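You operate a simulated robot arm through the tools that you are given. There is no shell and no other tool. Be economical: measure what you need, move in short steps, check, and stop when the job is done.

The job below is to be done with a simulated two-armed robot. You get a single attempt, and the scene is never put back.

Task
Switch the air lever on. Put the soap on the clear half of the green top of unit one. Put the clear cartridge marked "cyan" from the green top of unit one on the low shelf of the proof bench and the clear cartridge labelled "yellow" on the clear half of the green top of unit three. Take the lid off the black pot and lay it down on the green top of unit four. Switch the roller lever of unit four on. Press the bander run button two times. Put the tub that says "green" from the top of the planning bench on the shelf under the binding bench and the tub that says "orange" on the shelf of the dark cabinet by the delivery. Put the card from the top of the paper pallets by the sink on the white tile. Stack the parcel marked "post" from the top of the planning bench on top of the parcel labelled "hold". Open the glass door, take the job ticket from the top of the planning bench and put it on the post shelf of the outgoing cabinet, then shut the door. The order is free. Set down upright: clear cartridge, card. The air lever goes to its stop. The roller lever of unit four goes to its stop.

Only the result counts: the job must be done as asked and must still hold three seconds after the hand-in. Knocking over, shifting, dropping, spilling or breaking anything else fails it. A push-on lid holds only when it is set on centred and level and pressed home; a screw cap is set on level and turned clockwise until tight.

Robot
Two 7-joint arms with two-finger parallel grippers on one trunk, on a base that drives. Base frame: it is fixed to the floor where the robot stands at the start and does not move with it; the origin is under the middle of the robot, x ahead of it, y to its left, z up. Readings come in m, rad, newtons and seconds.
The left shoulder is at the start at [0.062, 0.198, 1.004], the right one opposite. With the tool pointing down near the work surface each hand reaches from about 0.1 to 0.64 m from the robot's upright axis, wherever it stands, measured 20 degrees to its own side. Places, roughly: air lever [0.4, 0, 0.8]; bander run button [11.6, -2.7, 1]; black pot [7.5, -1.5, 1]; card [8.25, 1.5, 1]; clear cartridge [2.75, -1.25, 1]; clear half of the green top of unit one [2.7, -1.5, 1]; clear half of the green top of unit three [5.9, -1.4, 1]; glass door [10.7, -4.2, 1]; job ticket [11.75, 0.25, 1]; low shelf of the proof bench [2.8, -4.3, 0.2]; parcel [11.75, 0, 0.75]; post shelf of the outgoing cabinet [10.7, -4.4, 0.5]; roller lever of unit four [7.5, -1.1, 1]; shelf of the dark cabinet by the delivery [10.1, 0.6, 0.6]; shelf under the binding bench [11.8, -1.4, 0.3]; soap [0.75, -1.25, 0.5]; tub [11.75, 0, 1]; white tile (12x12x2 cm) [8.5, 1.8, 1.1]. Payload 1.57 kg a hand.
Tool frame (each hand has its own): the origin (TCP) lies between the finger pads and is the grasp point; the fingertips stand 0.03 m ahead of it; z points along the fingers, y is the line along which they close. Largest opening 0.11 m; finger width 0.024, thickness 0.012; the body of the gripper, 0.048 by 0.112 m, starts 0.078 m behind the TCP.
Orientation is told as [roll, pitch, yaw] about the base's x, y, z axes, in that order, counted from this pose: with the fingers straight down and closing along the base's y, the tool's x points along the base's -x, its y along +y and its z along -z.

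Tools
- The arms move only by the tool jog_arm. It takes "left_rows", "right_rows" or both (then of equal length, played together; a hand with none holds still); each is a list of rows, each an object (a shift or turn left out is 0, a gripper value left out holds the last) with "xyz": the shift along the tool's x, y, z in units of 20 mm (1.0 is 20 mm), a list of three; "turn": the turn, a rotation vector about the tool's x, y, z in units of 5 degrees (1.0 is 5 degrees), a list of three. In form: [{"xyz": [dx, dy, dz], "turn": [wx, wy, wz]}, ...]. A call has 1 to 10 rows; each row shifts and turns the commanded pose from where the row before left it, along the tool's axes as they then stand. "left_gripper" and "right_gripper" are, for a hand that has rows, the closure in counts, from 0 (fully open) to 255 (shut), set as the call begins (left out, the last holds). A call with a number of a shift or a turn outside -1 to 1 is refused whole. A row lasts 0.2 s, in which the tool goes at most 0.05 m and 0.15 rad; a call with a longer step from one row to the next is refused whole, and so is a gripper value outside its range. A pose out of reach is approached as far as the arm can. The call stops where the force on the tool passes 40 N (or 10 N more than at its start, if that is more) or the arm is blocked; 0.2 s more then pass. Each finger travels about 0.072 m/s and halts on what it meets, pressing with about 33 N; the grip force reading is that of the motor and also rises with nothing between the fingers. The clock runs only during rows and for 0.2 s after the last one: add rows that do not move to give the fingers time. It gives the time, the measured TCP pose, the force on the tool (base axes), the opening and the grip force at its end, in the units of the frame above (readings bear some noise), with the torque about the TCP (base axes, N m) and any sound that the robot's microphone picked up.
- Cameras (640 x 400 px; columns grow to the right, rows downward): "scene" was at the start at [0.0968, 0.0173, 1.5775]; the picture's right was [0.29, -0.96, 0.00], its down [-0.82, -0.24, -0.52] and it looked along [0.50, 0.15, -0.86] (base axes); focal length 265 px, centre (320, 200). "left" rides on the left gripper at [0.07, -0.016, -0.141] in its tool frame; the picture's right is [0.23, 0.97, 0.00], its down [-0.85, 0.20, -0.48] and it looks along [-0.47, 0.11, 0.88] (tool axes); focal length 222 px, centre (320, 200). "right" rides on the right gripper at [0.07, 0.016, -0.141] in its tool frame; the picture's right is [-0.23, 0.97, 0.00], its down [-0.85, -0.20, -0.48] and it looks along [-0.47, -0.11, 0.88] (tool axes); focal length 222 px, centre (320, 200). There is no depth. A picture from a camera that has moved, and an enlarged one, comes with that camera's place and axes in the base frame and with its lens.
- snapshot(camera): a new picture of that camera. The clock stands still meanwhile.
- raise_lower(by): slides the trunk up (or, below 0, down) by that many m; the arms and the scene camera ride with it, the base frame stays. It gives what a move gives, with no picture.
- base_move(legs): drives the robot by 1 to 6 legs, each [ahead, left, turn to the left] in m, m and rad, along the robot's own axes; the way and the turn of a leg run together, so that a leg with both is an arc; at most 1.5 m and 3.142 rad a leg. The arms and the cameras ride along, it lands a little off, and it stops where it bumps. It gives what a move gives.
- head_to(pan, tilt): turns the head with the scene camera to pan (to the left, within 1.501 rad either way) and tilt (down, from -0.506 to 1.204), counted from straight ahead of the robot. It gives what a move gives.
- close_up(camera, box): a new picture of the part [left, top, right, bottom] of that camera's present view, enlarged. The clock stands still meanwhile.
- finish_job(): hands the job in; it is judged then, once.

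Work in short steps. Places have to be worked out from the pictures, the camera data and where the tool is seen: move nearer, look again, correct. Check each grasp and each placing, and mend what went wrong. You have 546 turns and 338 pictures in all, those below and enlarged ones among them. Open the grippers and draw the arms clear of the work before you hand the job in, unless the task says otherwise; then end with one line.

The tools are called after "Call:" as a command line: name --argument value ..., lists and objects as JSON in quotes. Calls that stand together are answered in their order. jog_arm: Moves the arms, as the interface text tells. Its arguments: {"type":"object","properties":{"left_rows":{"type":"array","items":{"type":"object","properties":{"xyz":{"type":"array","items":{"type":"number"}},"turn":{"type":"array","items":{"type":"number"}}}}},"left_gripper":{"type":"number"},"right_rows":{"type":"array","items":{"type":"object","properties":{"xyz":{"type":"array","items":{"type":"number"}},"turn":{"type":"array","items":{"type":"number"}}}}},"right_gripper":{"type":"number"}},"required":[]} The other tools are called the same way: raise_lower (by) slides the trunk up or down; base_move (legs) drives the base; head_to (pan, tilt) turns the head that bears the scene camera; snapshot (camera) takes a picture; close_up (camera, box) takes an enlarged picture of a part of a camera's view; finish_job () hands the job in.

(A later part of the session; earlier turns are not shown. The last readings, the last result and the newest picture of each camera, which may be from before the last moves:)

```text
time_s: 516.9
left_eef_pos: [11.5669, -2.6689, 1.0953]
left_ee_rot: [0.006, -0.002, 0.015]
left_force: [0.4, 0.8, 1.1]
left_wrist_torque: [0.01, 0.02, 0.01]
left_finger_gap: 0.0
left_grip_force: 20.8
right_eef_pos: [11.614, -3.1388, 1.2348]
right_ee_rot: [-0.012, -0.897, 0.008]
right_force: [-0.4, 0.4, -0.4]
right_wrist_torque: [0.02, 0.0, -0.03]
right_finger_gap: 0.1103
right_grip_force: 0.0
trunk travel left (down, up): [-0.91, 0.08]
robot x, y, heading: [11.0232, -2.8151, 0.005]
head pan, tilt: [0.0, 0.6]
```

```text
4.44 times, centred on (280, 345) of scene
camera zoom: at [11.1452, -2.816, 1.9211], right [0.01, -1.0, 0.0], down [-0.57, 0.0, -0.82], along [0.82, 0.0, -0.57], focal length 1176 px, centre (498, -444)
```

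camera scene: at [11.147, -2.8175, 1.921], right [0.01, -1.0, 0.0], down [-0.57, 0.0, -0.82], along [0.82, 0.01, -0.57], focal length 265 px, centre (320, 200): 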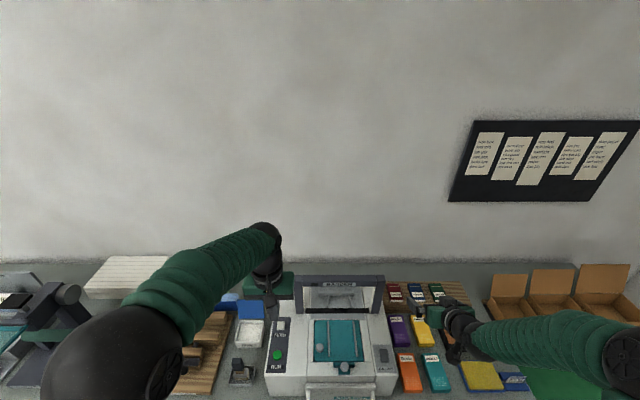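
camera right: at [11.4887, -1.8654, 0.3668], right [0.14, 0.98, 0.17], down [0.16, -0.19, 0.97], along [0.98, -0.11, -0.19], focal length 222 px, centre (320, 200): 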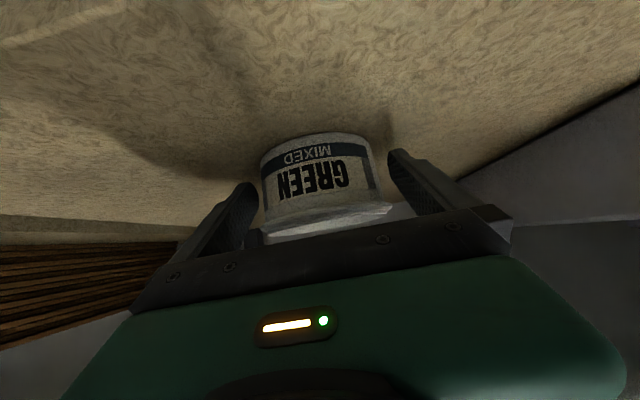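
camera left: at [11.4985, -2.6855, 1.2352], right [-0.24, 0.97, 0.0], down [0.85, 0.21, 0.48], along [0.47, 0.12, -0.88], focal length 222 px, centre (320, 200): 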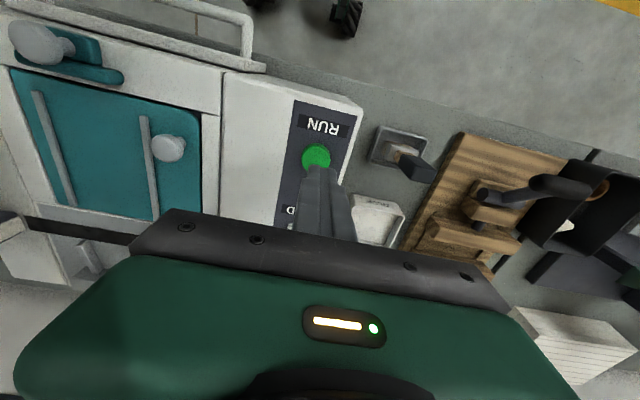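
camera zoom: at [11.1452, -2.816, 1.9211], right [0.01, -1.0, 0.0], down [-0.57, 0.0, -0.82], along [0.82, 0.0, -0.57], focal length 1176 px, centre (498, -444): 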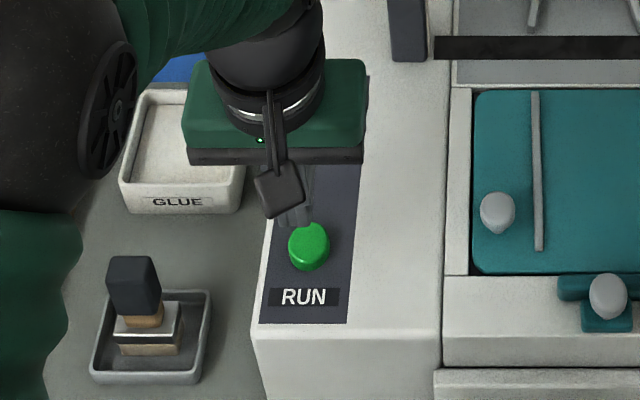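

I come down to just above the button and then press in small steps.

Call:
jog_arm --left_rows '[{"xyz": [-0.15, -0.2, 0.8]}, {"xyz": [0, 0, 0.8]}, {"xyz": [0, 0, 0.6]}, {}]'

Call:
jog_arm --left_rows '[{"xyz": [0, 0, 0.2]}, {"xyz": [0, 0, 0.2]}]'

```text
time_s: 517.9
left_eef_pos: [11.5698, -2.6726, 1.0511]
left_ee_rot: [0.006, -0.001, 0.013]
left_force: [0.6, 0.3, 1.1]
left_wrist_torque: [-0.01, 0.01, -0.02]
left_finger_gap: 0.0
left_grip_force: 21.3
right_eef_pos: [11.6142, -3.1382, 1.2344]
right_ee_rot: [-0.01, -0.895, 0.008]
right_force: [0.2, -0.4, 0.5]
right_wrist_torque: [0.0, 0.01, 0.01]
right_finger_gap: 0.1101
right_grip_force: 0.1
trunk travel left (down, up): [-0.91, 0.08]
robot x, y, heading: [11.0221, -2.8148, 0.004]
head pan, tilt: [0.0, 0.6]
```

```text
time_s: 518.5
left_eef_pos: [11.5694, -2.6723, 1.0452]
left_ee_rot: [0.005, -0.01, 0.015]
left_force: [1.4, 0.4, 18.0]
left_wrist_torque: [0.08, -0.04, -0.02]
left_finger_gap: 0.0002
left_grip_force: 21.7
right_eef_pos: [11.6122, -3.1389, 1.2359]
right_ee_rot: [-0.008, -0.901, 0.01]
right_force: [-0.1, -0.3, 0.6]
right_wrist_torque: [-0.03, 0.03, -0.01]
right_finger_gap: 0.1099
right_grip_force: 0.1
trunk travel left (down, up): [-0.91, 0.08]
robot x, y, heading: [11.0269, -2.8091, 0.0]
head pan, tilt: [0.0, 0.6]
heard: click
```

I heard one click. I release fully by rising 2 cm, and then press a second time.

Call:
jog_arm --left_rows '[{"xyz": [0, 0, -1]}, {}, {}]'

Call:
jog_arm --left_rows '[{"xyz": [0, 0, 0.5]}, {"xyz": [0, 0, 0.3]}, {"xyz": [0, 0, 0.2]}]'

```text
time_s: 519.3
left_eef_pos: [11.5705, -2.6721, 1.0617]
left_ee_rot: [0.004, -0.002, 0.014]
left_force: [-0.3, -1.2, -0.6]
left_wrist_torque: [0.01, -0.02, 0.0]
left_finger_gap: 0.0
left_grip_force: 20.7
right_eef_pos: [11.6146, -3.1383, 1.2346]
right_ee_rot: [-0.011, -0.897, 0.01]
right_force: [0.5, 0.0, -0.4]
right_wrist_torque: [0.01, -0.04, 0.02]
right_finger_gap: 0.1098
right_grip_force: 0.0
trunk travel left (down, up): [-0.91, 0.08]
robot x, y, heading: [11.0222, -2.8169, 0.004]
head pan, tilt: [0.0, 0.6]
```

```text
time_s: 520.1
left_eef_pos: [11.5699, -2.674, 1.0452]
left_ee_rot: [0.005, -0.008, 0.014]
left_force: [0.9, -0.3, 14.6]
left_wrist_torque: [0.0, -0.06, -0.08]
left_finger_gap: 0.0001
left_grip_force: 21.8
right_eef_pos: [11.6129, -3.1384, 1.2339]
right_ee_rot: [-0.008, -0.897, 0.009]
right_force: [0.4, 0.2, 0.1]
right_wrist_torque: [0.02, -0.02, 0.02]
right_finger_gap: 0.1101
right_grip_force: 0.0
trunk travel left (down, up): [-0.91, 0.08]
robot x, y, heading: [11.0227, -2.8131, 0.004]
head pan, tilt: [0.0, 0.6]
heard: click
```

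Two clicks are done. I raise the left hand clear and open it.

Call:
jog_arm --left_rows '[{"xyz": [0, 0, -1]}, {"xyz": [0, 0, -1]}, {"xyz": [0, 0, -1]}, {"xyz": [0, 0, -1]}, {"xyz": [0, 0, -1]}, {"xyz": [0, 0, -1]}, {"xyz": [0, 0, -1]}, {"xyz": [0, 0, -1]}, {"xyz": [0, 0, -1]}, {"xyz": [0, 0, -1]}]'

Call:
base_move --legs '[[-0.28, 0.1, 0]]'

Call:
head_to --pan -1.4 --tilt 0.6

Call:
snapshot --camera "scene"

```text
time_s: 522.3
left_eef_pos: [11.5697, -2.6712, 1.2441]
left_ee_rot: [0.004, -0.002, 0.015]
left_force: [-0.8, -0.8, -0.1]
left_wrist_torque: [0.0, 0.0, 0.02]
left_finger_gap: 0.0
left_grip_force: 20.9
right_eef_pos: [11.6143, -3.1373, 1.2345]
right_ee_rot: [-0.011, -0.899, 0.01]
right_force: [0.5, 0.3, -0.4]
right_wrist_torque: [0.04, 0.01, 0.01]
right_finger_gap: 0.1099
right_grip_force: 0.1
trunk travel left (down, up): [-0.91, 0.08]
robot x, y, heading: [11.0229, -2.814, 0.009]
head pan, tilt: [0.0, 0.6]
```

```text
time_s: 524.4
left_eef_pos: [11.2903, -2.5763, 1.241]
left_ee_rot: [0.006, 0.002, 0.01]
left_force: [-0.1, -0.4, -0.4]
left_wrist_torque: [0.02, -0.04, 0.0]
left_finger_gap: 0.0
left_grip_force: 21.7
right_eef_pos: [11.3328, -3.0421, 1.23]
right_ee_rot: [-0.007, -0.895, 0.002]
right_force: [-0.5, -0.3, 0.5]
right_wrist_torque: [0.01, 0.01, 0.02]
right_finger_gap: 0.1098
right_grip_force: 0.0
trunk travel left (down, up): [-0.91, 0.08]
robot x, y, heading: [10.7419, -2.7112, 0.005]
head pan, tilt: [0.0, 0.6]
```

```text
time_s: 525.9
left_eef_pos: [11.2836, -2.572, 1.2434]
left_ee_rot: [0.003, -0.004, 0.011]
left_force: [-0.3, -0.2, 0.2]
left_wrist_torque: [-0.01, 0.01, 0.02]
left_finger_gap: 0.0
left_grip_force: 21.0
right_eef_pos: [11.3288, -3.0375, 1.2349]
right_ee_rot: [-0.012, -0.896, 0.006]
right_force: [-0.3, 0.0, -0.2]
right_wrist_torque: [0.0, 0.01, -0.01]
right_finger_gap: 0.11
right_grip_force: 0.1
trunk travel left (down, up): [-0.91, 0.08]
robot x, y, heading: [10.741, -2.7109, 0.005]
head pan, tilt: [-1.4, 0.6]
```

```text
179 pictures are left
camera scene: at [10.7899, -2.8011, 1.9213], right [-0.98, -0.17, 0.0], down [-0.1, 0.56, -0.82], along [0.14, -0.81, -0.57], focal length 265 px, centre (320, 200)
```

scene: 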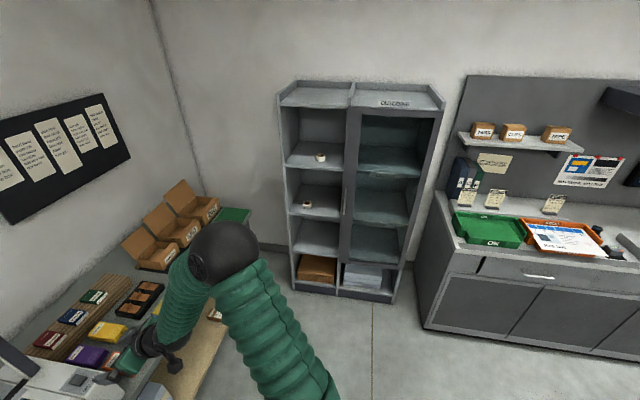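

Call:
close_up --camera "scene" --box '[260, 70, 460, 310]'

```text
1.67 times, centred on (360, 190) of scene
camera zoom: at [10.7899, -2.8011, 1.9213], right [-0.98, -0.17, 0.0], down [-0.1, 0.56, -0.82], along [0.14, -0.81, -0.57], focal length 441 px, centre (253, 217)
```

zoom: 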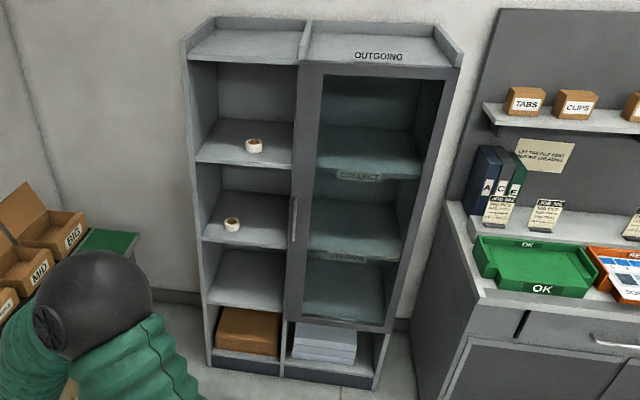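

The outgoing cabinet's glass door has its handle on the left edge (x≈10.875, z≈0.94) and hinges on the right. First I return to the planning bench for the ticket and the ORANGE tub; on the way the right hand goes tool-down with a 90° yaw.

Call:
jog_arm --right_rows '[{"turn": [0, 1, 0]}, {"turn": [0, 1, 0]}, {"turn": [0, 1, 0]}, {"turn": [0, 1, 0]}, {"turn": [0, 1, 0]}, {"turn": [0, 1, 0]}, {"turn": [0, 1, 0]}, {"turn": [0, 1, 0]}, {"turn": [0, 1, 0]}, {"turn": [0, 1, 0]}]' --right_gripper 60

Call:
base_move --legs '[[0.0, 1.45, 0], [0, 1.45, 0]]'

Call:
head_to --pan 0 --tilt 0.7

Call:
snapshot --camera "scene"

```text
time_s: 528.1
left_eef_pos: [11.2841, -2.5737, 1.2432]
left_ee_rot: [0.005, -0.001, 0.01]
left_force: [0.0, 0.3, 0.4]
left_wrist_torque: [-0.01, 0.01, -0.04]
left_finger_gap: 0.0
left_grip_force: 20.6
right_eef_pos: [11.3287, -3.0396, 1.2358]
right_ee_rot: [-0.005, -0.021, -0.002]
right_force: [-0.9, -0.6, -0.1]
right_wrist_torque: [-0.01, -0.02, -0.03]
right_finger_gap: 0.0841
right_grip_force: 0.1
trunk travel left (down, up): [-0.91, 0.08]
robot x, y, heading: [10.7381, -2.7153, 0.002]
head pan, tilt: [-1.4, 0.6]
```

```text
time_s: 542.1
left_eef_pos: [11.352, 0.3198, 1.243]
left_ee_rot: [0.006, -0.001, -0.022]
left_force: [0.1, 0.4, 0.2]
left_wrist_torque: [0.0, 0.01, 0.01]
left_finger_gap: 0.0
left_grip_force: 21.4
right_eef_pos: [11.3803, -0.1476, 1.2351]
right_ee_rot: [-0.004, -0.026, -0.032]
right_force: [0.0, -0.5, 0.4]
right_wrist_torque: [-0.01, -0.01, -0.02]
right_finger_gap: 0.0841
right_grip_force: 0.2
trunk travel left (down, up): [-0.91, 0.08]
robot x, y, heading: [10.8001, 0.2013, -0.032]
head pan, tilt: [-1.4, 0.6]
```

```text
time_s: 543.7
left_eef_pos: [11.3503, 0.3213, 1.2445]
left_ee_rot: [0.005, -0.004, -0.021]
left_force: [0.3, 0.2, 0.3]
left_wrist_torque: [0.0, -0.01, -0.01]
left_finger_gap: 0.0001
left_grip_force: 21.2
right_eef_pos: [11.3782, -0.1464, 1.2375]
right_ee_rot: [-0.006, -0.025, -0.033]
right_force: [0.6, -0.6, -0.1]
right_wrist_torque: [-0.01, 0.03, -0.02]
right_finger_gap: 0.0842
right_grip_force: 0.0
trunk travel left (down, up): [-0.91, 0.08]
robot x, y, heading: [10.8014, 0.2043, -0.032]
head pan, tilt: [0.0, 0.7]
```

```text
177 pictures are left
camera scene: at [10.9225, 0.1922, 1.9124], right [-0.03, -1.0, 0.0], down [-0.65, 0.02, -0.76], along [0.76, -0.02, -0.65], focal length 265 px, centre (320, 200)
```

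scene: 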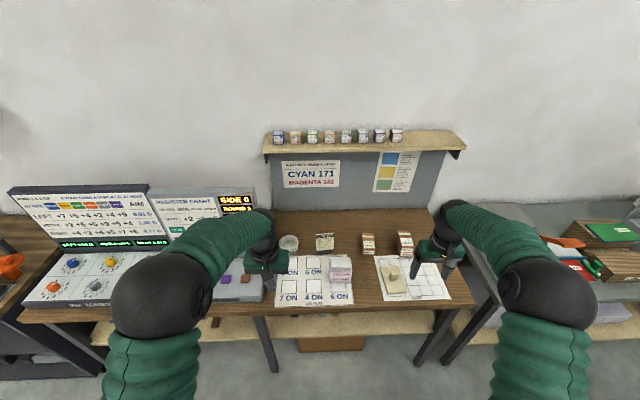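

Call:
close_up --camera "scene" --box '[270, 220, 390, 310]'

```text
4.44 times, centred on (330, 265) of scene
camera zoom: at [10.9225, 0.1922, 1.9124], right [-0.03, -1.0, 0.0], down [-0.65, 0.02, -0.76], along [0.76, -0.02, -0.65], focal length 1176 px, centre (276, -89)
```

zoom: 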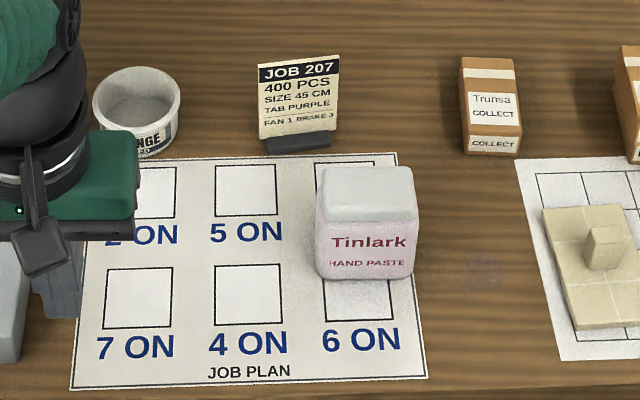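

The JOB 207 ticket stands at about (11.76,0.146), top z≈0.975, 90 mm wide, facing me. I turn the right gripper 90° and pull the left hand in.

Call:
jog_arm --right_rows '[{"turn": [0, 0.2, -1]}, {"turn": [0, 0.1, -1]}, {"turn": [0, 0, -1]}, {"turn": [0, 0, -1]}, {"turn": [0, 0, -1]}, {"turn": [0, 0, -1]}, {"turn": [0, 0, -1]}, {"turn": [0, 0, -1]}, {"turn": [0, 0, -1]}, {"turn": [0, 0, -1]}]' --left_rows '[{"xyz": [1, 0, 0]}, {"xyz": [1, 0, 0]}, {"xyz": [1, 0, 0]}, {"xyz": [1, 0, 0]}, {"xyz": [1, 0, 0]}, {"xyz": [1, 0, 0]}, {"xyz": [1, 0, 0]}, {"xyz": [1, 0, 0]}, {"xyz": [1, 0, 0]}, {"xyz": [1, 0, 0]}]' --left_gripper 0

Call:
jog_arm --right_rows '[{"turn": [0, 0, -1]}, {"turn": [0, 0, -1]}, {"turn": [0, 0, -1]}, {"turn": [0, 0, -1]}, {"turn": [0, 0, -1]}, {"turn": [0, 0, -1]}, {"turn": [0, 0, -1]}, {"turn": [0, 0, -1]}, {"turn": [0, 0, -0.3]}]'

Call:
base_move --legs '[[0.3, 0.11, 0.035]]'

Call:
snapshot --camera "right"

```text
time_s: 545.9
left_eef_pos: [11.1474, 0.3235, 1.2414]
left_ee_rot: [0.005, -0.004, -0.022]
left_force: [0.1, 0.5, -0.7]
left_wrist_torque: [0.0, 0.03, 0.0]
left_finger_gap: 0.1099
left_grip_force: 0.1
right_eef_pos: [11.3765, -0.1457, 1.2379]
right_ee_rot: [-0.008, 0.003, 0.84]
right_force: [0.8, 0.5, 0.9]
right_wrist_torque: [0.01, 0.03, 0.03]
right_finger_gap: 0.0841
right_grip_force: 0.0
trunk travel left (down, up): [-0.91, 0.08]
robot x, y, heading: [10.8025, 0.2026, -0.028]
head pan, tilt: [0.0, 0.7]
```

```text
time_s: 547.9
left_eef_pos: [11.148, 0.3232, 1.2432]
left_ee_rot: [0.005, -0.003, -0.019]
left_force: [-0.3, -0.1, 0.0]
left_wrist_torque: [-0.02, 0.0, -0.01]
left_finger_gap: 0.11
left_grip_force: 0.1
right_eef_pos: [11.3789, -0.1468, 1.2364]
right_ee_rot: [0.0, 0.008, 1.564]
right_force: [0.3, -0.9, 0.1]
right_wrist_torque: [0.02, -0.03, -0.04]
right_finger_gap: 0.0844
right_grip_force: 0.1
trunk travel left (down, up): [-0.91, 0.08]
robot x, y, heading: [10.8018, 0.2011, -0.033]
head pan, tilt: [0.0, 0.7]
```

```text
time_s: 550.0
left_eef_pos: [11.4397, 0.4374, 1.2436]
left_ee_rot: [0.008, -0.007, 0.015]
left_force: [0.1, 0.8, 0.3]
left_wrist_torque: [0.03, -0.03, 0.03]
left_finger_gap: 0.1101
left_grip_force: 0.1
right_eef_pos: [11.6869, -0.0224, 1.2371]
right_ee_rot: [-0.004, 0.005, 1.601]
right_force: [-0.1, -0.3, 1.2]
right_wrist_torque: [0.02, 0.01, -0.03]
right_finger_gap: 0.0843
right_grip_force: 0.1
trunk travel left (down, up): [-0.91, 0.08]
robot x, y, heading: [11.103, 0.3047, 0.007]
head pan, tilt: [0.0, 0.7]
```

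```text
175 pictures are left
camera right: at [11.6721, -0.0918, 1.379], right [-0.98, 0.2, 0.0], down [0.17, 0.86, 0.47], along [0.1, 0.46, -0.88], focal length 222 px, centre (320, 200)
```

right: 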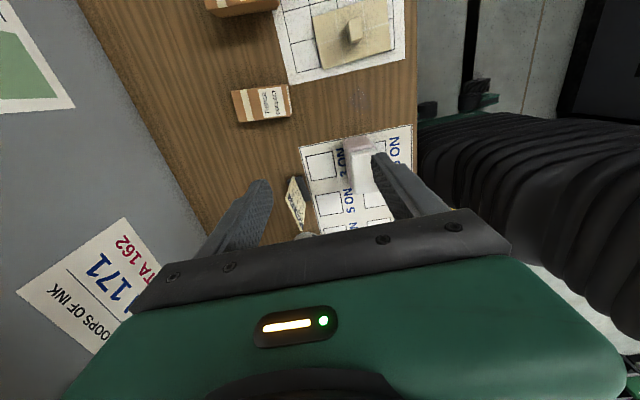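

I move the right hand over the ticket and lower the trunk until the tips are just above it.

Call:
base_move --legs '[[0.03, 0, 0]]'

Call:
jog_arm --right_rows '[{"xyz": [-1, -0.3, 0]}, {"xyz": [-1, -0.3, 0]}, {"xyz": [-1, -0.3, 0]}, {"xyz": [-1, -0.3, 0]}, {"xyz": [-1, -0.3, 0]}, {"xyz": [-1, -0.3, 0]}, {"xyz": [-1, -0.3, 0]}, {"xyz": [-1, -0.3, 0]}, {"xyz": [-0.3, 0, 0]}]'

Call:
raise_lower --by -0.18

Call:
snapshot --camera "right"

Call:
snapshot --camera "scene"

```text
time_s: 550.8
left_eef_pos: [11.4631, 0.44, 1.2453]
left_ee_rot: [0.003, -0.012, 0.014]
left_force: [-1.0, 0.2, 0.4]
left_wrist_torque: [0.0, -0.03, -0.03]
left_finger_gap: 0.1101
left_grip_force: 0.0
right_eef_pos: [11.7115, -0.0212, 1.2425]
right_ee_rot: [-0.008, 0.006, 1.602]
right_force: [-0.7, -1.0, 1.0]
right_wrist_torque: [0.0, -0.04, 0.02]
right_finger_gap: 0.0842
right_grip_force: 0.1
trunk travel left (down, up): [-0.91, 0.08]
robot x, y, heading: [11.1356, 0.3061, 0.007]
head pan, tilt: [0.0, 0.7]
```

```text
time_s: 552.8
left_eef_pos: [11.4697, 0.4413, 1.2434]
left_ee_rot: [0.003, -0.007, 0.016]
left_force: [-0.1, 0.0, -0.3]
left_wrist_torque: [-0.01, 0.01, -0.01]
left_finger_gap: 0.1097
left_grip_force: 0.0
right_eef_pos: [11.7603, 0.1485, 1.2373]
right_ee_rot: [-0.003, 0.01, 1.6]
right_force: [0.3, -0.2, 1.1]
right_wrist_torque: [0.01, 0.0, 0.02]
right_finger_gap: 0.0841
right_grip_force: 0.0
trunk travel left (down, up): [-0.91, 0.08]
robot x, y, heading: [11.132, 0.3065, 0.013]
head pan, tilt: [0.0, 0.7]
```

```text
time_s: 554.8
left_eef_pos: [11.4685, 0.4408, 1.0645]
left_ee_rot: [0.004, -0.01, 0.017]
left_force: [-1.0, -0.2, -0.4]
left_wrist_torque: [0.0, -0.01, 0.0]
left_finger_gap: 0.1099
left_grip_force: 0.1
right_eef_pos: [11.7581, 0.147, 1.0584]
right_ee_rot: [-0.003, 0.007, 1.601]
right_force: [0.1, -0.3, -0.1]
right_wrist_torque: [0.0, 0.02, -0.02]
right_finger_gap: 0.0839
right_grip_force: 0.0
trunk travel left (down, up): [-0.73, 0.26]
robot x, y, heading: [11.1328, 0.3063, 0.008]
head pan, tilt: [0.0, 0.7]
```

```text
174 pictures are left
camera right: at [11.7445, 0.0802, 1.1999], right [-0.98, 0.2, -0.01], down [0.17, 0.86, 0.47], along [0.1, 0.46, -0.88], focal length 222 px, centre (320, 200)
```

right: 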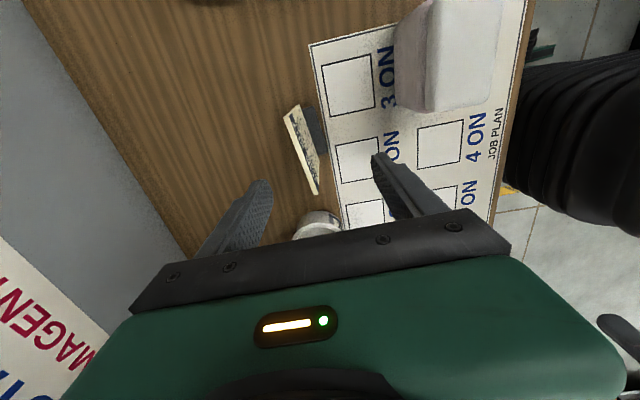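

```text
173 pictures are left
camera scene: at [11.2504, 0.303, 1.7325], right [0.01, -1.0, 0.0], down [-0.65, -0.01, -0.76], along [0.76, 0.01, -0.65], focal length 265 px, centre (320, 200)
```

scene: 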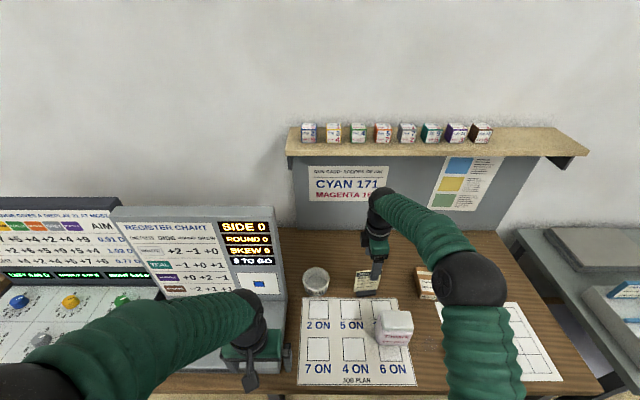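

The ticket is turned about +9° and leans back about 9°. I match both angles and move 34 mm forward, then check.

Call:
jog_arm --right_rows '[{"xyz": [0, -0.85, 0], "turn": [0, 0, -0.8]}, {"xyz": [0, -0.85, 0], "turn": [0, 0, -0.7]}, {"turn": [-0.9, 0, 0]}, {"turn": [-0.9, 0, 0]}, {}]'

Call:
snapshot --camera "right"

```text
time_s: 556.0
left_eef_pos: [11.4681, 0.443, 1.0635]
left_ee_rot: [0.002, -0.009, 0.016]
left_force: [0.1, 0.2, -0.6]
left_wrist_torque: [-0.01, -0.02, -0.03]
left_finger_gap: 0.1098
left_grip_force: 0.0
right_eef_pos: [11.7777, 0.1473, 1.0595]
right_ee_rot: [0.154, 0.01, 1.731]
right_force: [-0.4, 0.8, 0.6]
right_wrist_torque: [-0.02, 0.0, 0.01]
right_finger_gap: 0.0842
right_grip_force: 0.0
right hand out of reach, approached as far as the arm can: row 4
trunk travel left (down, up): [-0.73, 0.26]
robot x, y, heading: [11.1304, 0.3052, 0.011]
head pan, tilt: [0.0, 0.7]
```

```text
172 pictures are left
camera right: at [11.7948, 0.0806, 1.2013], right [-0.99, 0.07, 0.15], down [0.13, 0.89, 0.43], along [-0.1, 0.45, -0.89], focal length 222 px, centre (320, 200)
```

right: 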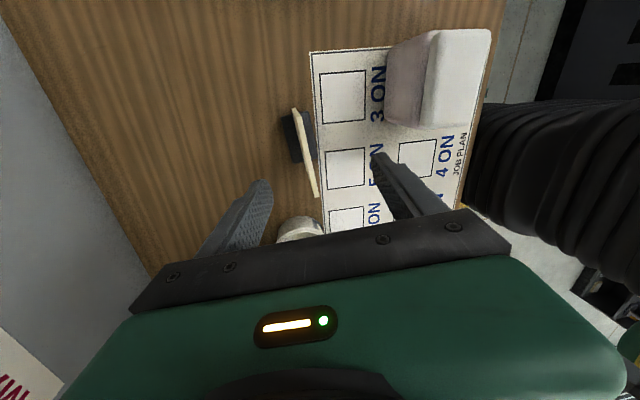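

The arm is at its reach limit, so I move the base 2.5 cm closer and then descend along the tilted axis.

Call:
base_move --legs '[[0.025, 0, 0]]'

Call:
jog_arm --right_rows '[{"xyz": [0, 0, 0.8]}, {"xyz": [0, 0, 0.8]}, {"xyz": [0, 0, 0.8]}, {"xyz": [0, 0, 0.8]}, {"xyz": [0, 0, 0.8]}, {}]'

Call:
snapshot --camera "right"

```text
time_s: 556.8
left_eef_pos: [11.4873, 0.4422, 1.0673]
left_ee_rot: [0.003, -0.014, 0.014]
left_force: [0.4, 0.1, -0.2]
left_wrist_torque: [0.04, -0.04, 0.0]
left_finger_gap: 0.1099
left_grip_force: 0.1
right_eef_pos: [11.7971, 0.1466, 1.0626]
right_ee_rot: [0.149, 0.011, 1.731]
right_force: [-1.4, -0.4, 0.5]
right_wrist_torque: [0.01, -0.07, -0.02]
right_finger_gap: 0.084
right_grip_force: 0.0
trunk travel left (down, up): [-0.73, 0.26]
robot x, y, heading: [11.1618, 0.3052, 0.015]
head pan, tilt: [0.0, 0.7]
```

```text
time_s: 558.2
left_eef_pos: [11.492, 0.4421, 1.0641]
left_ee_rot: [0.004, -0.011, 0.013]
left_force: [-0.5, -0.7, -0.7]
left_wrist_torque: [0.01, 0.01, -0.03]
left_finger_gap: 0.1101
left_grip_force: 0.0
right_eef_pos: [11.7918, 0.1432, 0.9806]
right_ee_rot: [0.153, 0.01, 1.731]
right_force: [0.4, 0.4, 0.1]
right_wrist_torque: [0.01, -0.01, -0.01]
right_finger_gap: 0.0843
right_grip_force: 0.0
trunk travel left (down, up): [-0.73, 0.26]
robot x, y, heading: [11.1588, 0.303, 0.009]
head pan, tilt: [0.0, 0.7]
```

```text
171 pictures are left
camera right: at [11.807, 0.0779, 1.1232], right [-0.99, 0.07, 0.15], down [0.13, 0.89, 0.43], along [-0.1, 0.45, -0.89], focal length 222 px, centre (320, 200)
```

right: 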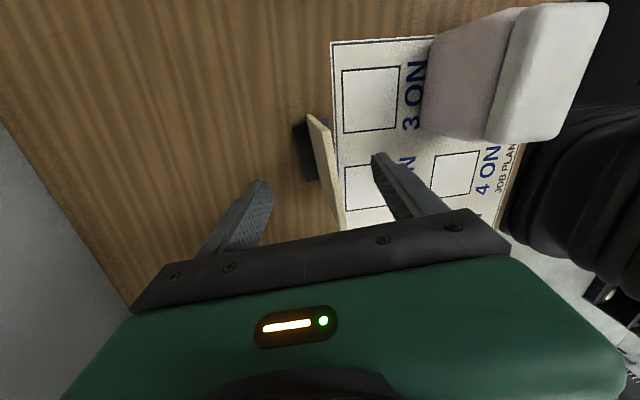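

The card is between the fingers. I shift 9 mm back, descend to z≈0.945 and close.

Call:
jog_arm --right_rows '[{"xyz": [0, 0.45, 0.6]}, {"xyz": [0, 0, 0.6]}, {"xyz": [0, 0, 0.6]}, {}]'

Call:
jog_arm --right_rows '[{}, {}, {}, {}, {}]' --right_gripper 255

Call:
snapshot --camera "right"

```text
time_s: 559.2
left_eef_pos: [11.4915, 0.4416, 1.0639]
left_ee_rot: [0.004, -0.011, 0.015]
left_force: [0.3, -0.2, -1.0]
left_wrist_torque: [0.01, -0.02, -0.01]
left_finger_gap: 0.1097
left_grip_force: 0.1
right_eef_pos: [11.7764, 0.141, 0.9461]
right_ee_rot: [0.154, 0.01, 1.732]
right_force: [-0.1, -0.3, 0.1]
right_wrist_torque: [0.01, -0.02, 0.0]
right_finger_gap: 0.0843
right_grip_force: 0.0
trunk travel left (down, up): [-0.73, 0.26]
robot x, y, heading: [11.1578, 0.3059, 0.011]
head pan, tilt: [0.0, 0.7]
```

```text
time_s: 560.4
left_eef_pos: [11.4925, 0.4418, 1.065]
left_ee_rot: [0.002, -0.012, 0.012]
left_force: [0.2, -0.3, -0.4]
left_wrist_torque: [0.01, 0.0, -0.01]
left_finger_gap: 0.11
left_grip_force: 0.2
right_eef_pos: [11.7751, 0.1403, 0.9457]
right_ee_rot: [0.152, 0.01, 1.731]
right_force: [0.2, -0.8, 4.3]
right_wrist_torque: [0.0, -0.08, -0.03]
right_finger_gap: 0.0055
right_grip_force: 25.5
trunk travel left (down, up): [-0.73, 0.26]
robot x, y, heading: [11.1557, 0.3096, 0.011]
head pan, tilt: [0.0, 0.7]
```

```text
170 pictures are left
camera right: at [11.7919, 0.0748, 1.0894], right [-0.99, 0.07, 0.15], down [0.13, 0.89, 0.43], along [-0.1, 0.45, -0.89], focal length 222 px, centre (320, 200)
```

right: 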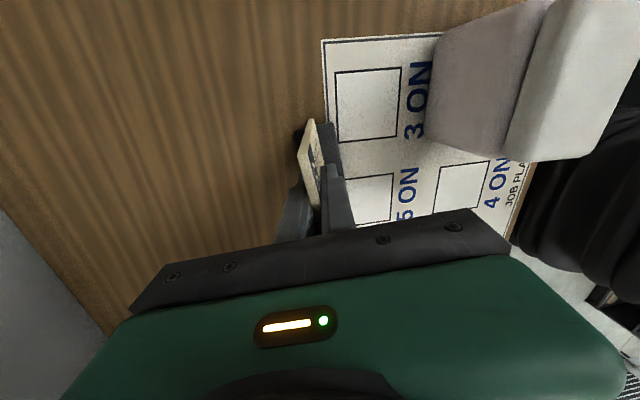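

The ticket is gripped. I lift it, bring it back toward me and start turning it so its plane runs along x.

Call:
jog_arm --right_rows '[{"xyz": [0, 0, -0.5]}, {"xyz": [0, 0, -1]}, {"xyz": [0, 0, -1]}, {"xyz": [0, 0, -1]}, {"xyz": [0, 0, -1]}, {"xyz": [0, 0, -1]}, {"xyz": [0, 0, -1]}, {"xyz": [0, 0, -1]}, {"xyz": [0, 1, 0]}, {"xyz": [0, 1, 0]}]'

Call:
jog_arm --right_rows '[{"xyz": [0, 1, 0]}, {"xyz": [0, 1, 0]}, {"xyz": [0, 1, 0]}, {"xyz": [0, 1, 0]}, {"xyz": [0, 1, 0]}, {"xyz": [0, 1, 0]}, {"xyz": [0, 1, 0]}, {"turn": [0, 0, 1]}, {"turn": [0, 0, 1]}, {"turn": [0, 0, 1]}]'

Call:
jog_arm --right_rows '[{"turn": [0, 0, 1]}, {"turn": [0, 0, 1]}, {"turn": [0, 0, 1]}, {"turn": [0, 0, 1]}, {"turn": [0, 0, 1]}, {"turn": [0, 0, 1]}, {"turn": [0, 0, 1]}, {"turn": [0, 0, 1]}, {"turn": [0, 0, 1]}, {"turn": [0, 0, 1]}]'

Call:
snapshot --camera "scene"

```text
time_s: 562.6
left_eef_pos: [11.4906, 0.4405, 1.0644]
left_ee_rot: [0.004, -0.011, 0.015]
left_force: [0.0, 0.2, 0.1]
left_wrist_torque: [0.02, -0.02, 0.06]
left_finger_gap: 0.11
left_grip_force: 0.1
right_eef_pos: [11.7578, 0.1396, 1.1015]
right_ee_rot: [0.152, 0.008, 1.73]
right_force: [0.4, 0.6, -1.2]
right_wrist_torque: [0.0, -0.02, 0.01]
right_finger_gap: 0.0055
right_grip_force: 25.6
trunk travel left (down, up): [-0.73, 0.26]
robot x, y, heading: [11.1573, 0.3083, 0.004]
head pan, tilt: [0.0, 0.7]
```

```text
time_s: 564.8
left_eef_pos: [11.4917, 0.441, 1.0652]
left_ee_rot: [0.003, -0.01, 0.013]
left_force: [1.0, 0.3, 0.0]
left_wrist_torque: [-0.03, 0.0, 0.02]
left_finger_gap: 0.1101
left_grip_force: 0.1
right_eef_pos: [11.6235, 0.1161, 1.1235]
right_ee_rot: [0.146, 0.048, 1.47]
right_force: [-0.8, 0.3, -0.9]
right_wrist_torque: [0.01, -0.01, 0.02]
right_finger_gap: 0.0056
right_grip_force: 25.0
trunk travel left (down, up): [-0.73, 0.26]
robot x, y, heading: [11.159, 0.3046, 0.01]
head pan, tilt: [0.0, 0.7]
```

```text
time_s: 567.0
left_eef_pos: [11.4923, 0.4417, 1.064]
left_ee_rot: [0.003, -0.01, 0.013]
left_force: [-0.6, -0.4, -0.9]
left_wrist_torque: [0.0, 0.02, -0.01]
left_finger_gap: 0.1098
left_grip_force: 0.2
right_eef_pos: [11.623, 0.1179, 1.1228]
right_ee_rot: [0.056, 0.143, 0.599]
right_force: [-0.3, 0.2, -1.6]
right_wrist_torque: [0.0, 0.0, -0.03]
right_finger_gap: 0.0055
right_grip_force: 25.9
trunk travel left (down, up): [-0.73, 0.26]
robot x, y, heading: [11.1586, 0.3094, 0.007]
head pan, tilt: [0.0, 0.7]
```

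```text
169 pictures are left
camera scene: at [11.2749, 0.3032, 1.7325], right [0.01, -1.0, 0.0], down [-0.65, -0.01, -0.76], along [0.76, 0.01, -0.65], focal length 265 px, centre (320, 200)
```

scene: 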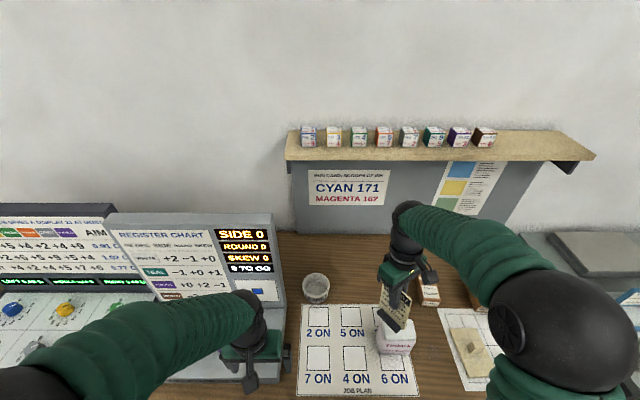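

I finish the yaw turn and then restore the level attitude of the foot (roll 0.154, pitch 0, yaw 0).

Call:
jog_arm --right_rows '[{"turn": [0, 0, 1]}, {"turn": [0, 0, 1]}, {"turn": [0, 0, 1]}, {"turn": [0, 0, 1]}, {"turn": [0, 0, 1]}, {"turn": [0, 0, 1]}, {"turn": [0, 0, 0.8]}]'

```text
time_s: 568.6
left_eef_pos: [11.4928, 0.4419, 1.0643]
left_ee_rot: [0.004, -0.012, 0.013]
left_force: [0.6, 0.1, 0.1]
left_wrist_torque: [0.0, 0.02, -0.01]
left_finger_gap: 0.1099
left_grip_force: 0.1
right_eef_pos: [11.6238, 0.1176, 1.1227]
right_ee_rot: [-0.033, 0.151, -0.003]
right_force: [-0.3, 0.2, -1.5]
right_wrist_torque: [0.01, 0.0, 0.02]
right_finger_gap: 0.0059
right_grip_force: 25.9
trunk travel left (down, up): [-0.73, 0.26]
robot x, y, heading: [11.1589, 0.3064, 0.006]
head pan, tilt: [0.0, 0.7]
```

I correct the attitude and move to the bare strip near (11.57,-0.04).

Call:
jog_arm --right_rows '[{"turn": [-0.72, -0.58, 0]}, {"turn": [-0.72, -0.58, 0]}, {"turn": [-0.7, -0.57, 0]}, {"xyz": [0.4, -1, 0]}, {"xyz": [0.4, -1, 0]}, {"xyz": [0.4, -1, 0]}, {"xyz": [0.4, -1, 0]}, {"xyz": [0.4, -1, 0]}, {"xyz": [0.4, -1, 0]}, {"xyz": [0.3, -1, 0]}]'

Call:
snapshot --camera "scene"

Call:
snapshot --camera "right"

```text
time_s: 570.8
left_eef_pos: [11.4934, 0.4418, 1.0648]
left_ee_rot: [0.006, -0.013, 0.014]
left_force: [-0.8, 0.0, 0.6]
left_wrist_torque: [0.03, 0.0, -0.03]
left_finger_gap: 0.1098
left_grip_force: 0.0
right_eef_pos: [11.5696, -0.0205, 1.1003]
right_ee_rot: [0.155, -0.001, -0.01]
right_force: [-0.3, -0.6, -0.3]
right_wrist_torque: [0.02, 0.0, -0.01]
right_finger_gap: 0.0057
right_grip_force: 25.3
trunk travel left (down, up): [-0.73, 0.26]
robot x, y, heading: [11.1586, 0.3071, 0.009]
head pan, tilt: [0.0, 0.7]
```

```text
168 pictures are left
camera scene: at [11.2744, 0.301, 1.7326], right [0.01, -1.0, 0.0], down [-0.65, 0.0, -0.76], along [0.76, 0.01, -0.65], focal length 265 px, centre (320, 200)
```

scene: 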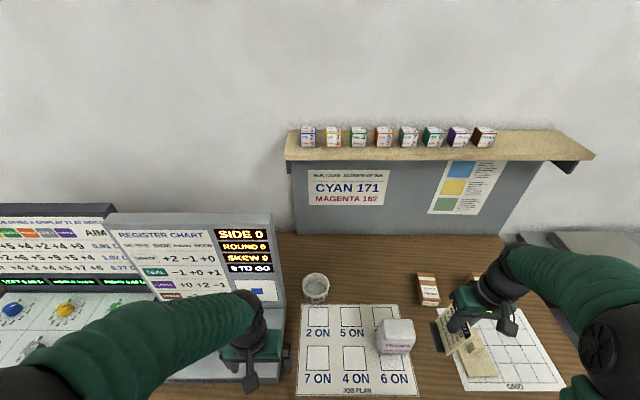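

```text
167 pictures are left
camera right: at [11.4986, -0.0254, 1.2424], right [0.24, 0.96, 0.15], down [0.85, -0.28, 0.44], along [0.47, 0.02, -0.88], focal length 222 px, centre (320, 200)
```

right: 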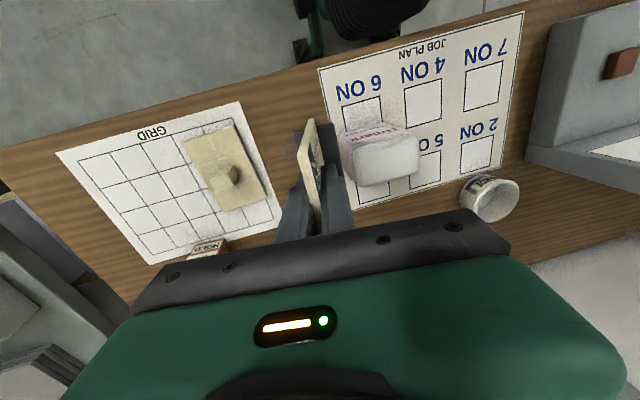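

I shift to x≈11.55 and come down over the bare strip, clear of the Tinlark box and the tan block.

Call:
jog_arm --right_rows '[{"xyz": [1, -1, 0]}, {"xyz": [0, -0.75, 0]}, {"xyz": [0, 0, 1]}, {"xyz": [0, 0, 1]}, {"xyz": [0, 0, 1]}, {"xyz": [0, 0, 1]}, {"xyz": [0, 0, 1]}, {"xyz": [0, 0, 1]}, {}]'

Call:
snapshot --camera "right"

Call:
close_up --camera "scene" --box '[360, 280, 560, 400]'

```text
time_s: 572.8
left_eef_pos: [11.4918, 0.4407, 1.0647]
left_ee_rot: [0.004, -0.011, 0.015]
left_force: [0.1, -0.5, -0.4]
left_wrist_torque: [0.02, 0.01, 0.0]
left_finger_gap: 0.11
left_grip_force: 0.0
right_eef_pos: [11.5477, -0.0361, 0.9766]
right_ee_rot: [0.153, -0.003, -0.009]
right_force: [-0.3, 0.4, -0.4]
right_wrist_torque: [0.0, 0.02, 0.02]
right_finger_gap: 0.0056
right_grip_force: 25.5
trunk travel left (down, up): [-0.73, 0.26]
robot x, y, heading: [11.1579, 0.3037, 0.011]
head pan, tilt: [0.0, 0.7]
```

```text
166 pictures are left
camera right: at [11.4781, -0.0404, 1.1182], right [0.24, 0.96, 0.15], down [0.85, -0.28, 0.44], along [0.47, 0.02, -0.88], focal length 222 px, centre (320, 200)
```

right: 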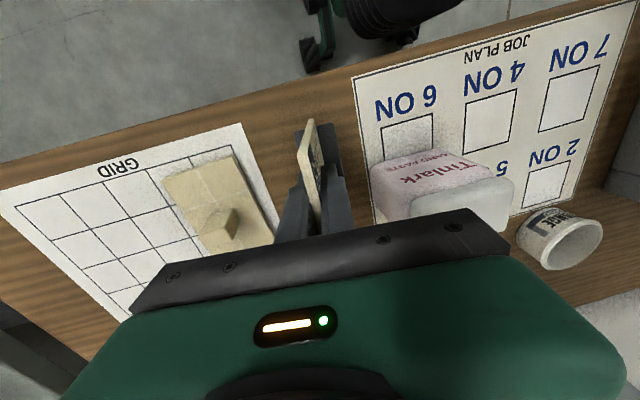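

```text
3.20 times, centred on (460, 340) of scene
camera zoom: at [11.2746, 0.3017, 1.7326], right [0.01, -1.0, 0.0], down [-0.65, 0.0, -0.76], along [0.76, 0.01, -0.65], focal length 847 px, centre (-128, -248)
```

zoom: 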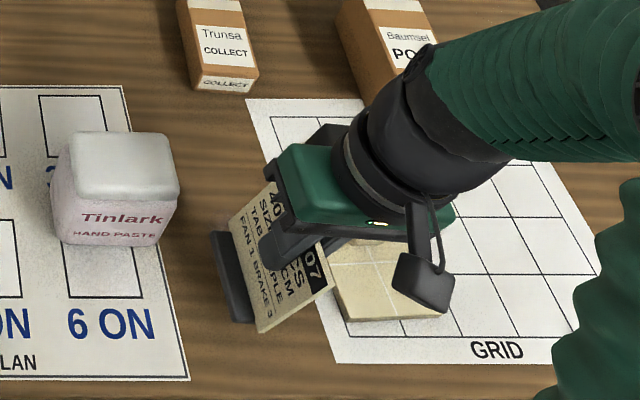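

The ticket's attitude looks right (leaning 9° on a level foot). I lower the last 3 cm.

Call:
jog_arm --right_rows '[{"xyz": [0, 0, 0.6]}, {"xyz": [0, 0, 0.5]}, {"xyz": [0, 0, 0.25]}]'

Call:
jog_arm --right_rows '[{"xyz": [0, 0, 0.2]}, {"xyz": [0, 0, 0.15]}]'

```text
time_s: 573.6
left_eef_pos: [11.492, 0.4401, 1.0652]
left_ee_rot: [0.004, -0.01, 0.015]
left_force: [-0.1, 0.1, 0.2]
left_wrist_torque: [-0.02, 0.04, 0.0]
left_finger_gap: 0.1101
left_grip_force: 0.1
right_eef_pos: [11.5476, -0.0324, 0.9501]
right_ee_rot: [0.152, -0.002, -0.012]
right_force: [-0.6, 0.0, -1.3]
right_wrist_torque: [-0.04, 0.0, -0.01]
right_finger_gap: 0.0054
right_grip_force: 26.0
trunk travel left (down, up): [-0.73, 0.26]
robot x, y, heading: [11.1564, 0.3037, 0.007]
head pan, tilt: [0.0, 0.7]
```

```text
time_s: 574.2
left_eef_pos: [11.4911, 0.4434, 1.0651]
left_ee_rot: [0.002, -0.013, 0.013]
left_force: [-0.7, 0.2, 0.7]
left_wrist_torque: [-0.01, 0.01, 0.01]
left_finger_gap: 0.11
left_grip_force: 0.1
right_eef_pos: [11.5489, -0.03, 0.9449]
right_ee_rot: [0.148, -0.008, -0.011]
right_force: [2.5, -4.3, 22.7]
right_wrist_torque: [-0.56, 0.41, 0.1]
right_finger_gap: 0.0062
right_grip_force: 26.1
trunk travel left (down, up): [-0.73, 0.26]
robot x, y, heading: [11.1602, 0.3048, 0.008]
head pan, tilt: [0.0, 0.7]
```

It has touched down. I open and withdraw upward.

Call:
jog_arm --right_rows '[{}, {}, {}]' --right_gripper 140

Call:
jog_arm --right_rows '[{"xyz": [0, 0, -0.5]}, {"xyz": [0, 0, -1]}, {"xyz": [0, 0, -1]}, {"xyz": [0, 0, -1]}, {"xyz": [0, 0, -1]}, {"xyz": [0, 0, -1]}, {"xyz": [0, 0, -1]}]'

Call:
snapshot --camera "right"

Call:
close_up --camera "scene" --box '[360, 280, 560, 400]'

```text
time_s: 575.0
left_eef_pos: [11.493, 0.4416, 1.0642]
left_ee_rot: [0.004, -0.007, 0.013]
left_force: [-0.4, 0.9, 0.9]
left_wrist_torque: [0.0, -0.01, 0.01]
left_finger_gap: 0.11
left_grip_force: 0.1
right_eef_pos: [11.5479, -0.0298, 0.9424]
right_ee_rot: [0.154, -0.001, -0.009]
right_force: [1.2, -0.1, 0.6]
right_wrist_torque: [-0.02, 0.02, 0.01]
right_finger_gap: 0.0498
right_grip_force: 0.0
trunk travel left (down, up): [-0.73, 0.26]
robot x, y, heading: [11.1578, 0.3057, 0.006]
head pan, tilt: [0.0, 0.7]
```

```text
time_s: 576.6
left_eef_pos: [11.4913, 0.4406, 1.0647]
left_ee_rot: [0.003, -0.011, 0.014]
left_force: [0.6, -0.1, 0.1]
left_wrist_torque: [-0.04, 0.01, -0.02]
left_finger_gap: 0.11
left_grip_force: 0.1
right_eef_pos: [11.5471, -0.0512, 1.0733]
right_ee_rot: [0.154, -0.001, -0.008]
right_force: [-0.2, -0.4, 0.0]
right_wrist_torque: [0.04, -0.01, -0.01]
right_finger_gap: 0.0495
right_grip_force: 0.1
trunk travel left (down, up): [-0.73, 0.26]
robot x, y, heading: [11.1591, 0.3045, 0.003]
head pan, tilt: [0.0, 0.7]
```

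```text
164 pictures are left
camera right: at [11.4776, -0.0548, 1.2149], right [0.24, 0.96, 0.15], down [0.85, -0.28, 0.44], along [0.47, 0.02, -0.88], focal length 222 px, centre (320, 200)
```

right: 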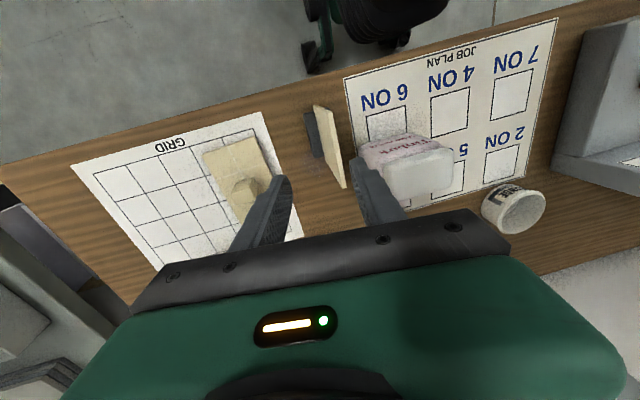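

```text
3.20 times, centred on (460, 340) of scene
camera zoom: at [11.2735, 0.3024, 1.7326], right [0.01, -1.0, 0.0], down [-0.64, -0.01, -0.76], along [0.76, 0.01, -0.65], focal length 847 px, centre (-128, -248)
```

zoom: 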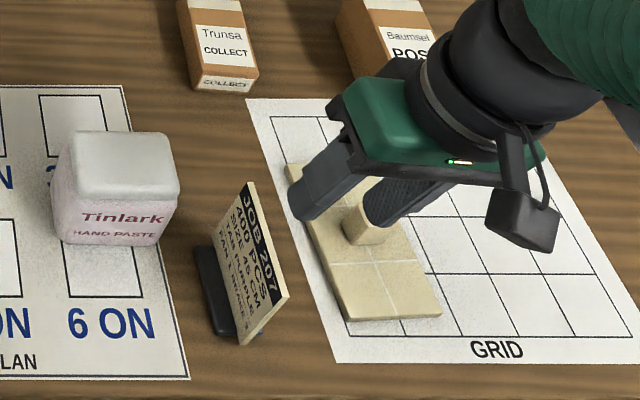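

The ticket stands on its foot. I back up, tilt the hand 50° about its closing axis and approach it from the front.

Call:
base_move --legs '[[-0.22, 0, 0]]'

Call:
jog_arm --right_rows '[{"xyz": [-1, 0, 0], "turn": [0, -1, 0]}, {"xyz": [-1, 0, 0], "turn": [0, -1, 0]}, {"xyz": [-1, 0, 0], "turn": [0, -1, 0]}, {"turn": [0, -1, 0]}, {"turn": [0, -1, 0]}, {"turn": [0, -1, 0]}, {"turn": [0, -1, 0]}, {"turn": [0, -1, 0]}, {"turn": [0, -1, 0]}, {"turn": [0, -1, 0]}]'

Call:
snapshot --camera "right"

```text
time_s: 578.3
left_eef_pos: [11.2761, 0.4393, 1.0631]
left_ee_rot: [0.003, -0.006, 0.011]
left_force: [0.8, -0.6, 0.1]
left_wrist_torque: [0.0, 0.01, -0.01]
left_finger_gap: 0.1098
left_grip_force: 0.0
right_eef_pos: [11.3301, -0.0535, 1.0711]
right_ee_rot: [0.156, 0.004, -0.014]
right_force: [0.5, -0.4, 0.4]
right_wrist_torque: [-0.02, 0.01, -0.02]
right_finger_gap: 0.0493
right_grip_force: 0.0
trunk travel left (down, up): [-0.73, 0.26]
robot x, y, heading: [10.9374, 0.3076, 0.005]
head pan, tilt: [0.0, 0.7]
```

```text
time_s: 580.5
left_eef_pos: [11.2728, 0.4381, 1.0658]
left_ee_rot: [0.003, -0.011, 0.012]
left_force: [0.4, 0.8, -0.6]
left_wrist_torque: [0.04, -0.03, 0.0]
left_finger_gap: 0.1101
left_grip_force: 0.0
right_eef_pos: [11.3863, -0.0557, 1.0778]
right_ee_rot: [0.237, -0.86, -0.196]
right_force: [-0.4, 0.0, 0.2]
right_wrist_torque: [0.0, -0.01, 0.0]
right_finger_gap: 0.0495
right_grip_force: 0.1
trunk travel left (down, up): [-0.73, 0.26]
robot x, y, heading: [10.94, 0.3055, 0.007]
head pan, tilt: [0.0, 0.7]
```

```text
162 pictures are left
camera right: at [11.2333, -0.0424, 1.117], right [0.16, 0.93, 0.32], down [0.18, -0.35, 0.92], along [0.97, -0.09, -0.22], focal length 222 px, centre (320, 200)
```

right: 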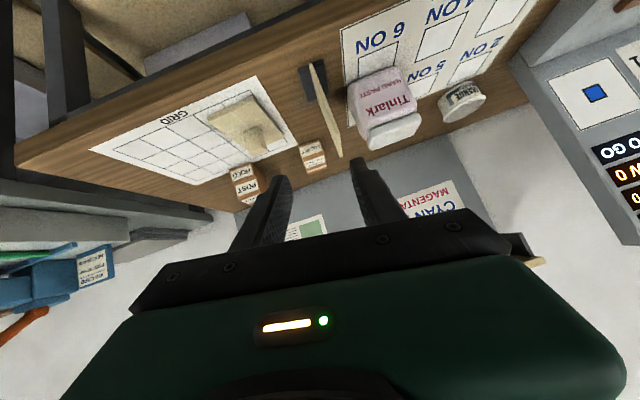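

I lower the hand to the ticket's level in front of it.

Call:
jog_arm --right_rows '[{"xyz": [0.723, 0.04, 0.924]}, {"xyz": [0.723, 0.04, 0.924]}, {"xyz": [0.723, 0.04, 0.924]}, {"xyz": [0.723, 0.04, 0.924]}, {"xyz": [0.723, 0.04, 0.924]}, {"xyz": [0.723, 0.04, 0.924]}, {"xyz": [0.723, 0.04, 0.924]}, {}]'

Call:
snapshot --camera "right"

```text
time_s: 582.3
left_eef_pos: [11.2724, 0.4373, 1.0654]
left_ee_rot: [0.003, -0.011, 0.011]
left_force: [0.1, -0.6, 0.4]
left_wrist_torque: [-0.03, 0.01, -0.01]
left_finger_gap: 0.1101
left_grip_force: 0.0
right_eef_pos: [11.4212, -0.0272, 0.9203]
right_ee_rot: [0.237, -0.862, -0.196]
right_force: [0.6, 0.1, 1.3]
right_wrist_torque: [0.03, -0.02, -0.06]
right_finger_gap: 0.0496
right_grip_force: 0.0
trunk travel left (down, up): [-0.73, 0.26]
robot x, y, heading: [10.9381, 0.3023, 0.004]
head pan, tilt: [0.0, 0.7]
```

```text
161 pictures are left
camera right: at [11.2677, -0.0133, 0.9589], right [0.16, 0.93, 0.32], down [0.18, -0.35, 0.92], along [0.97, -0.09, -0.22], focal length 222 px, centre (320, 200)
```

right: 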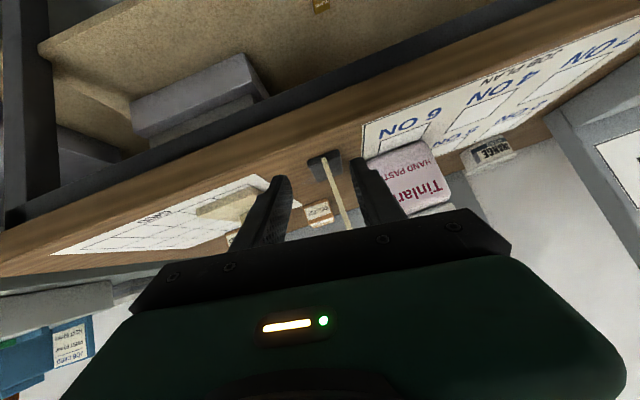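

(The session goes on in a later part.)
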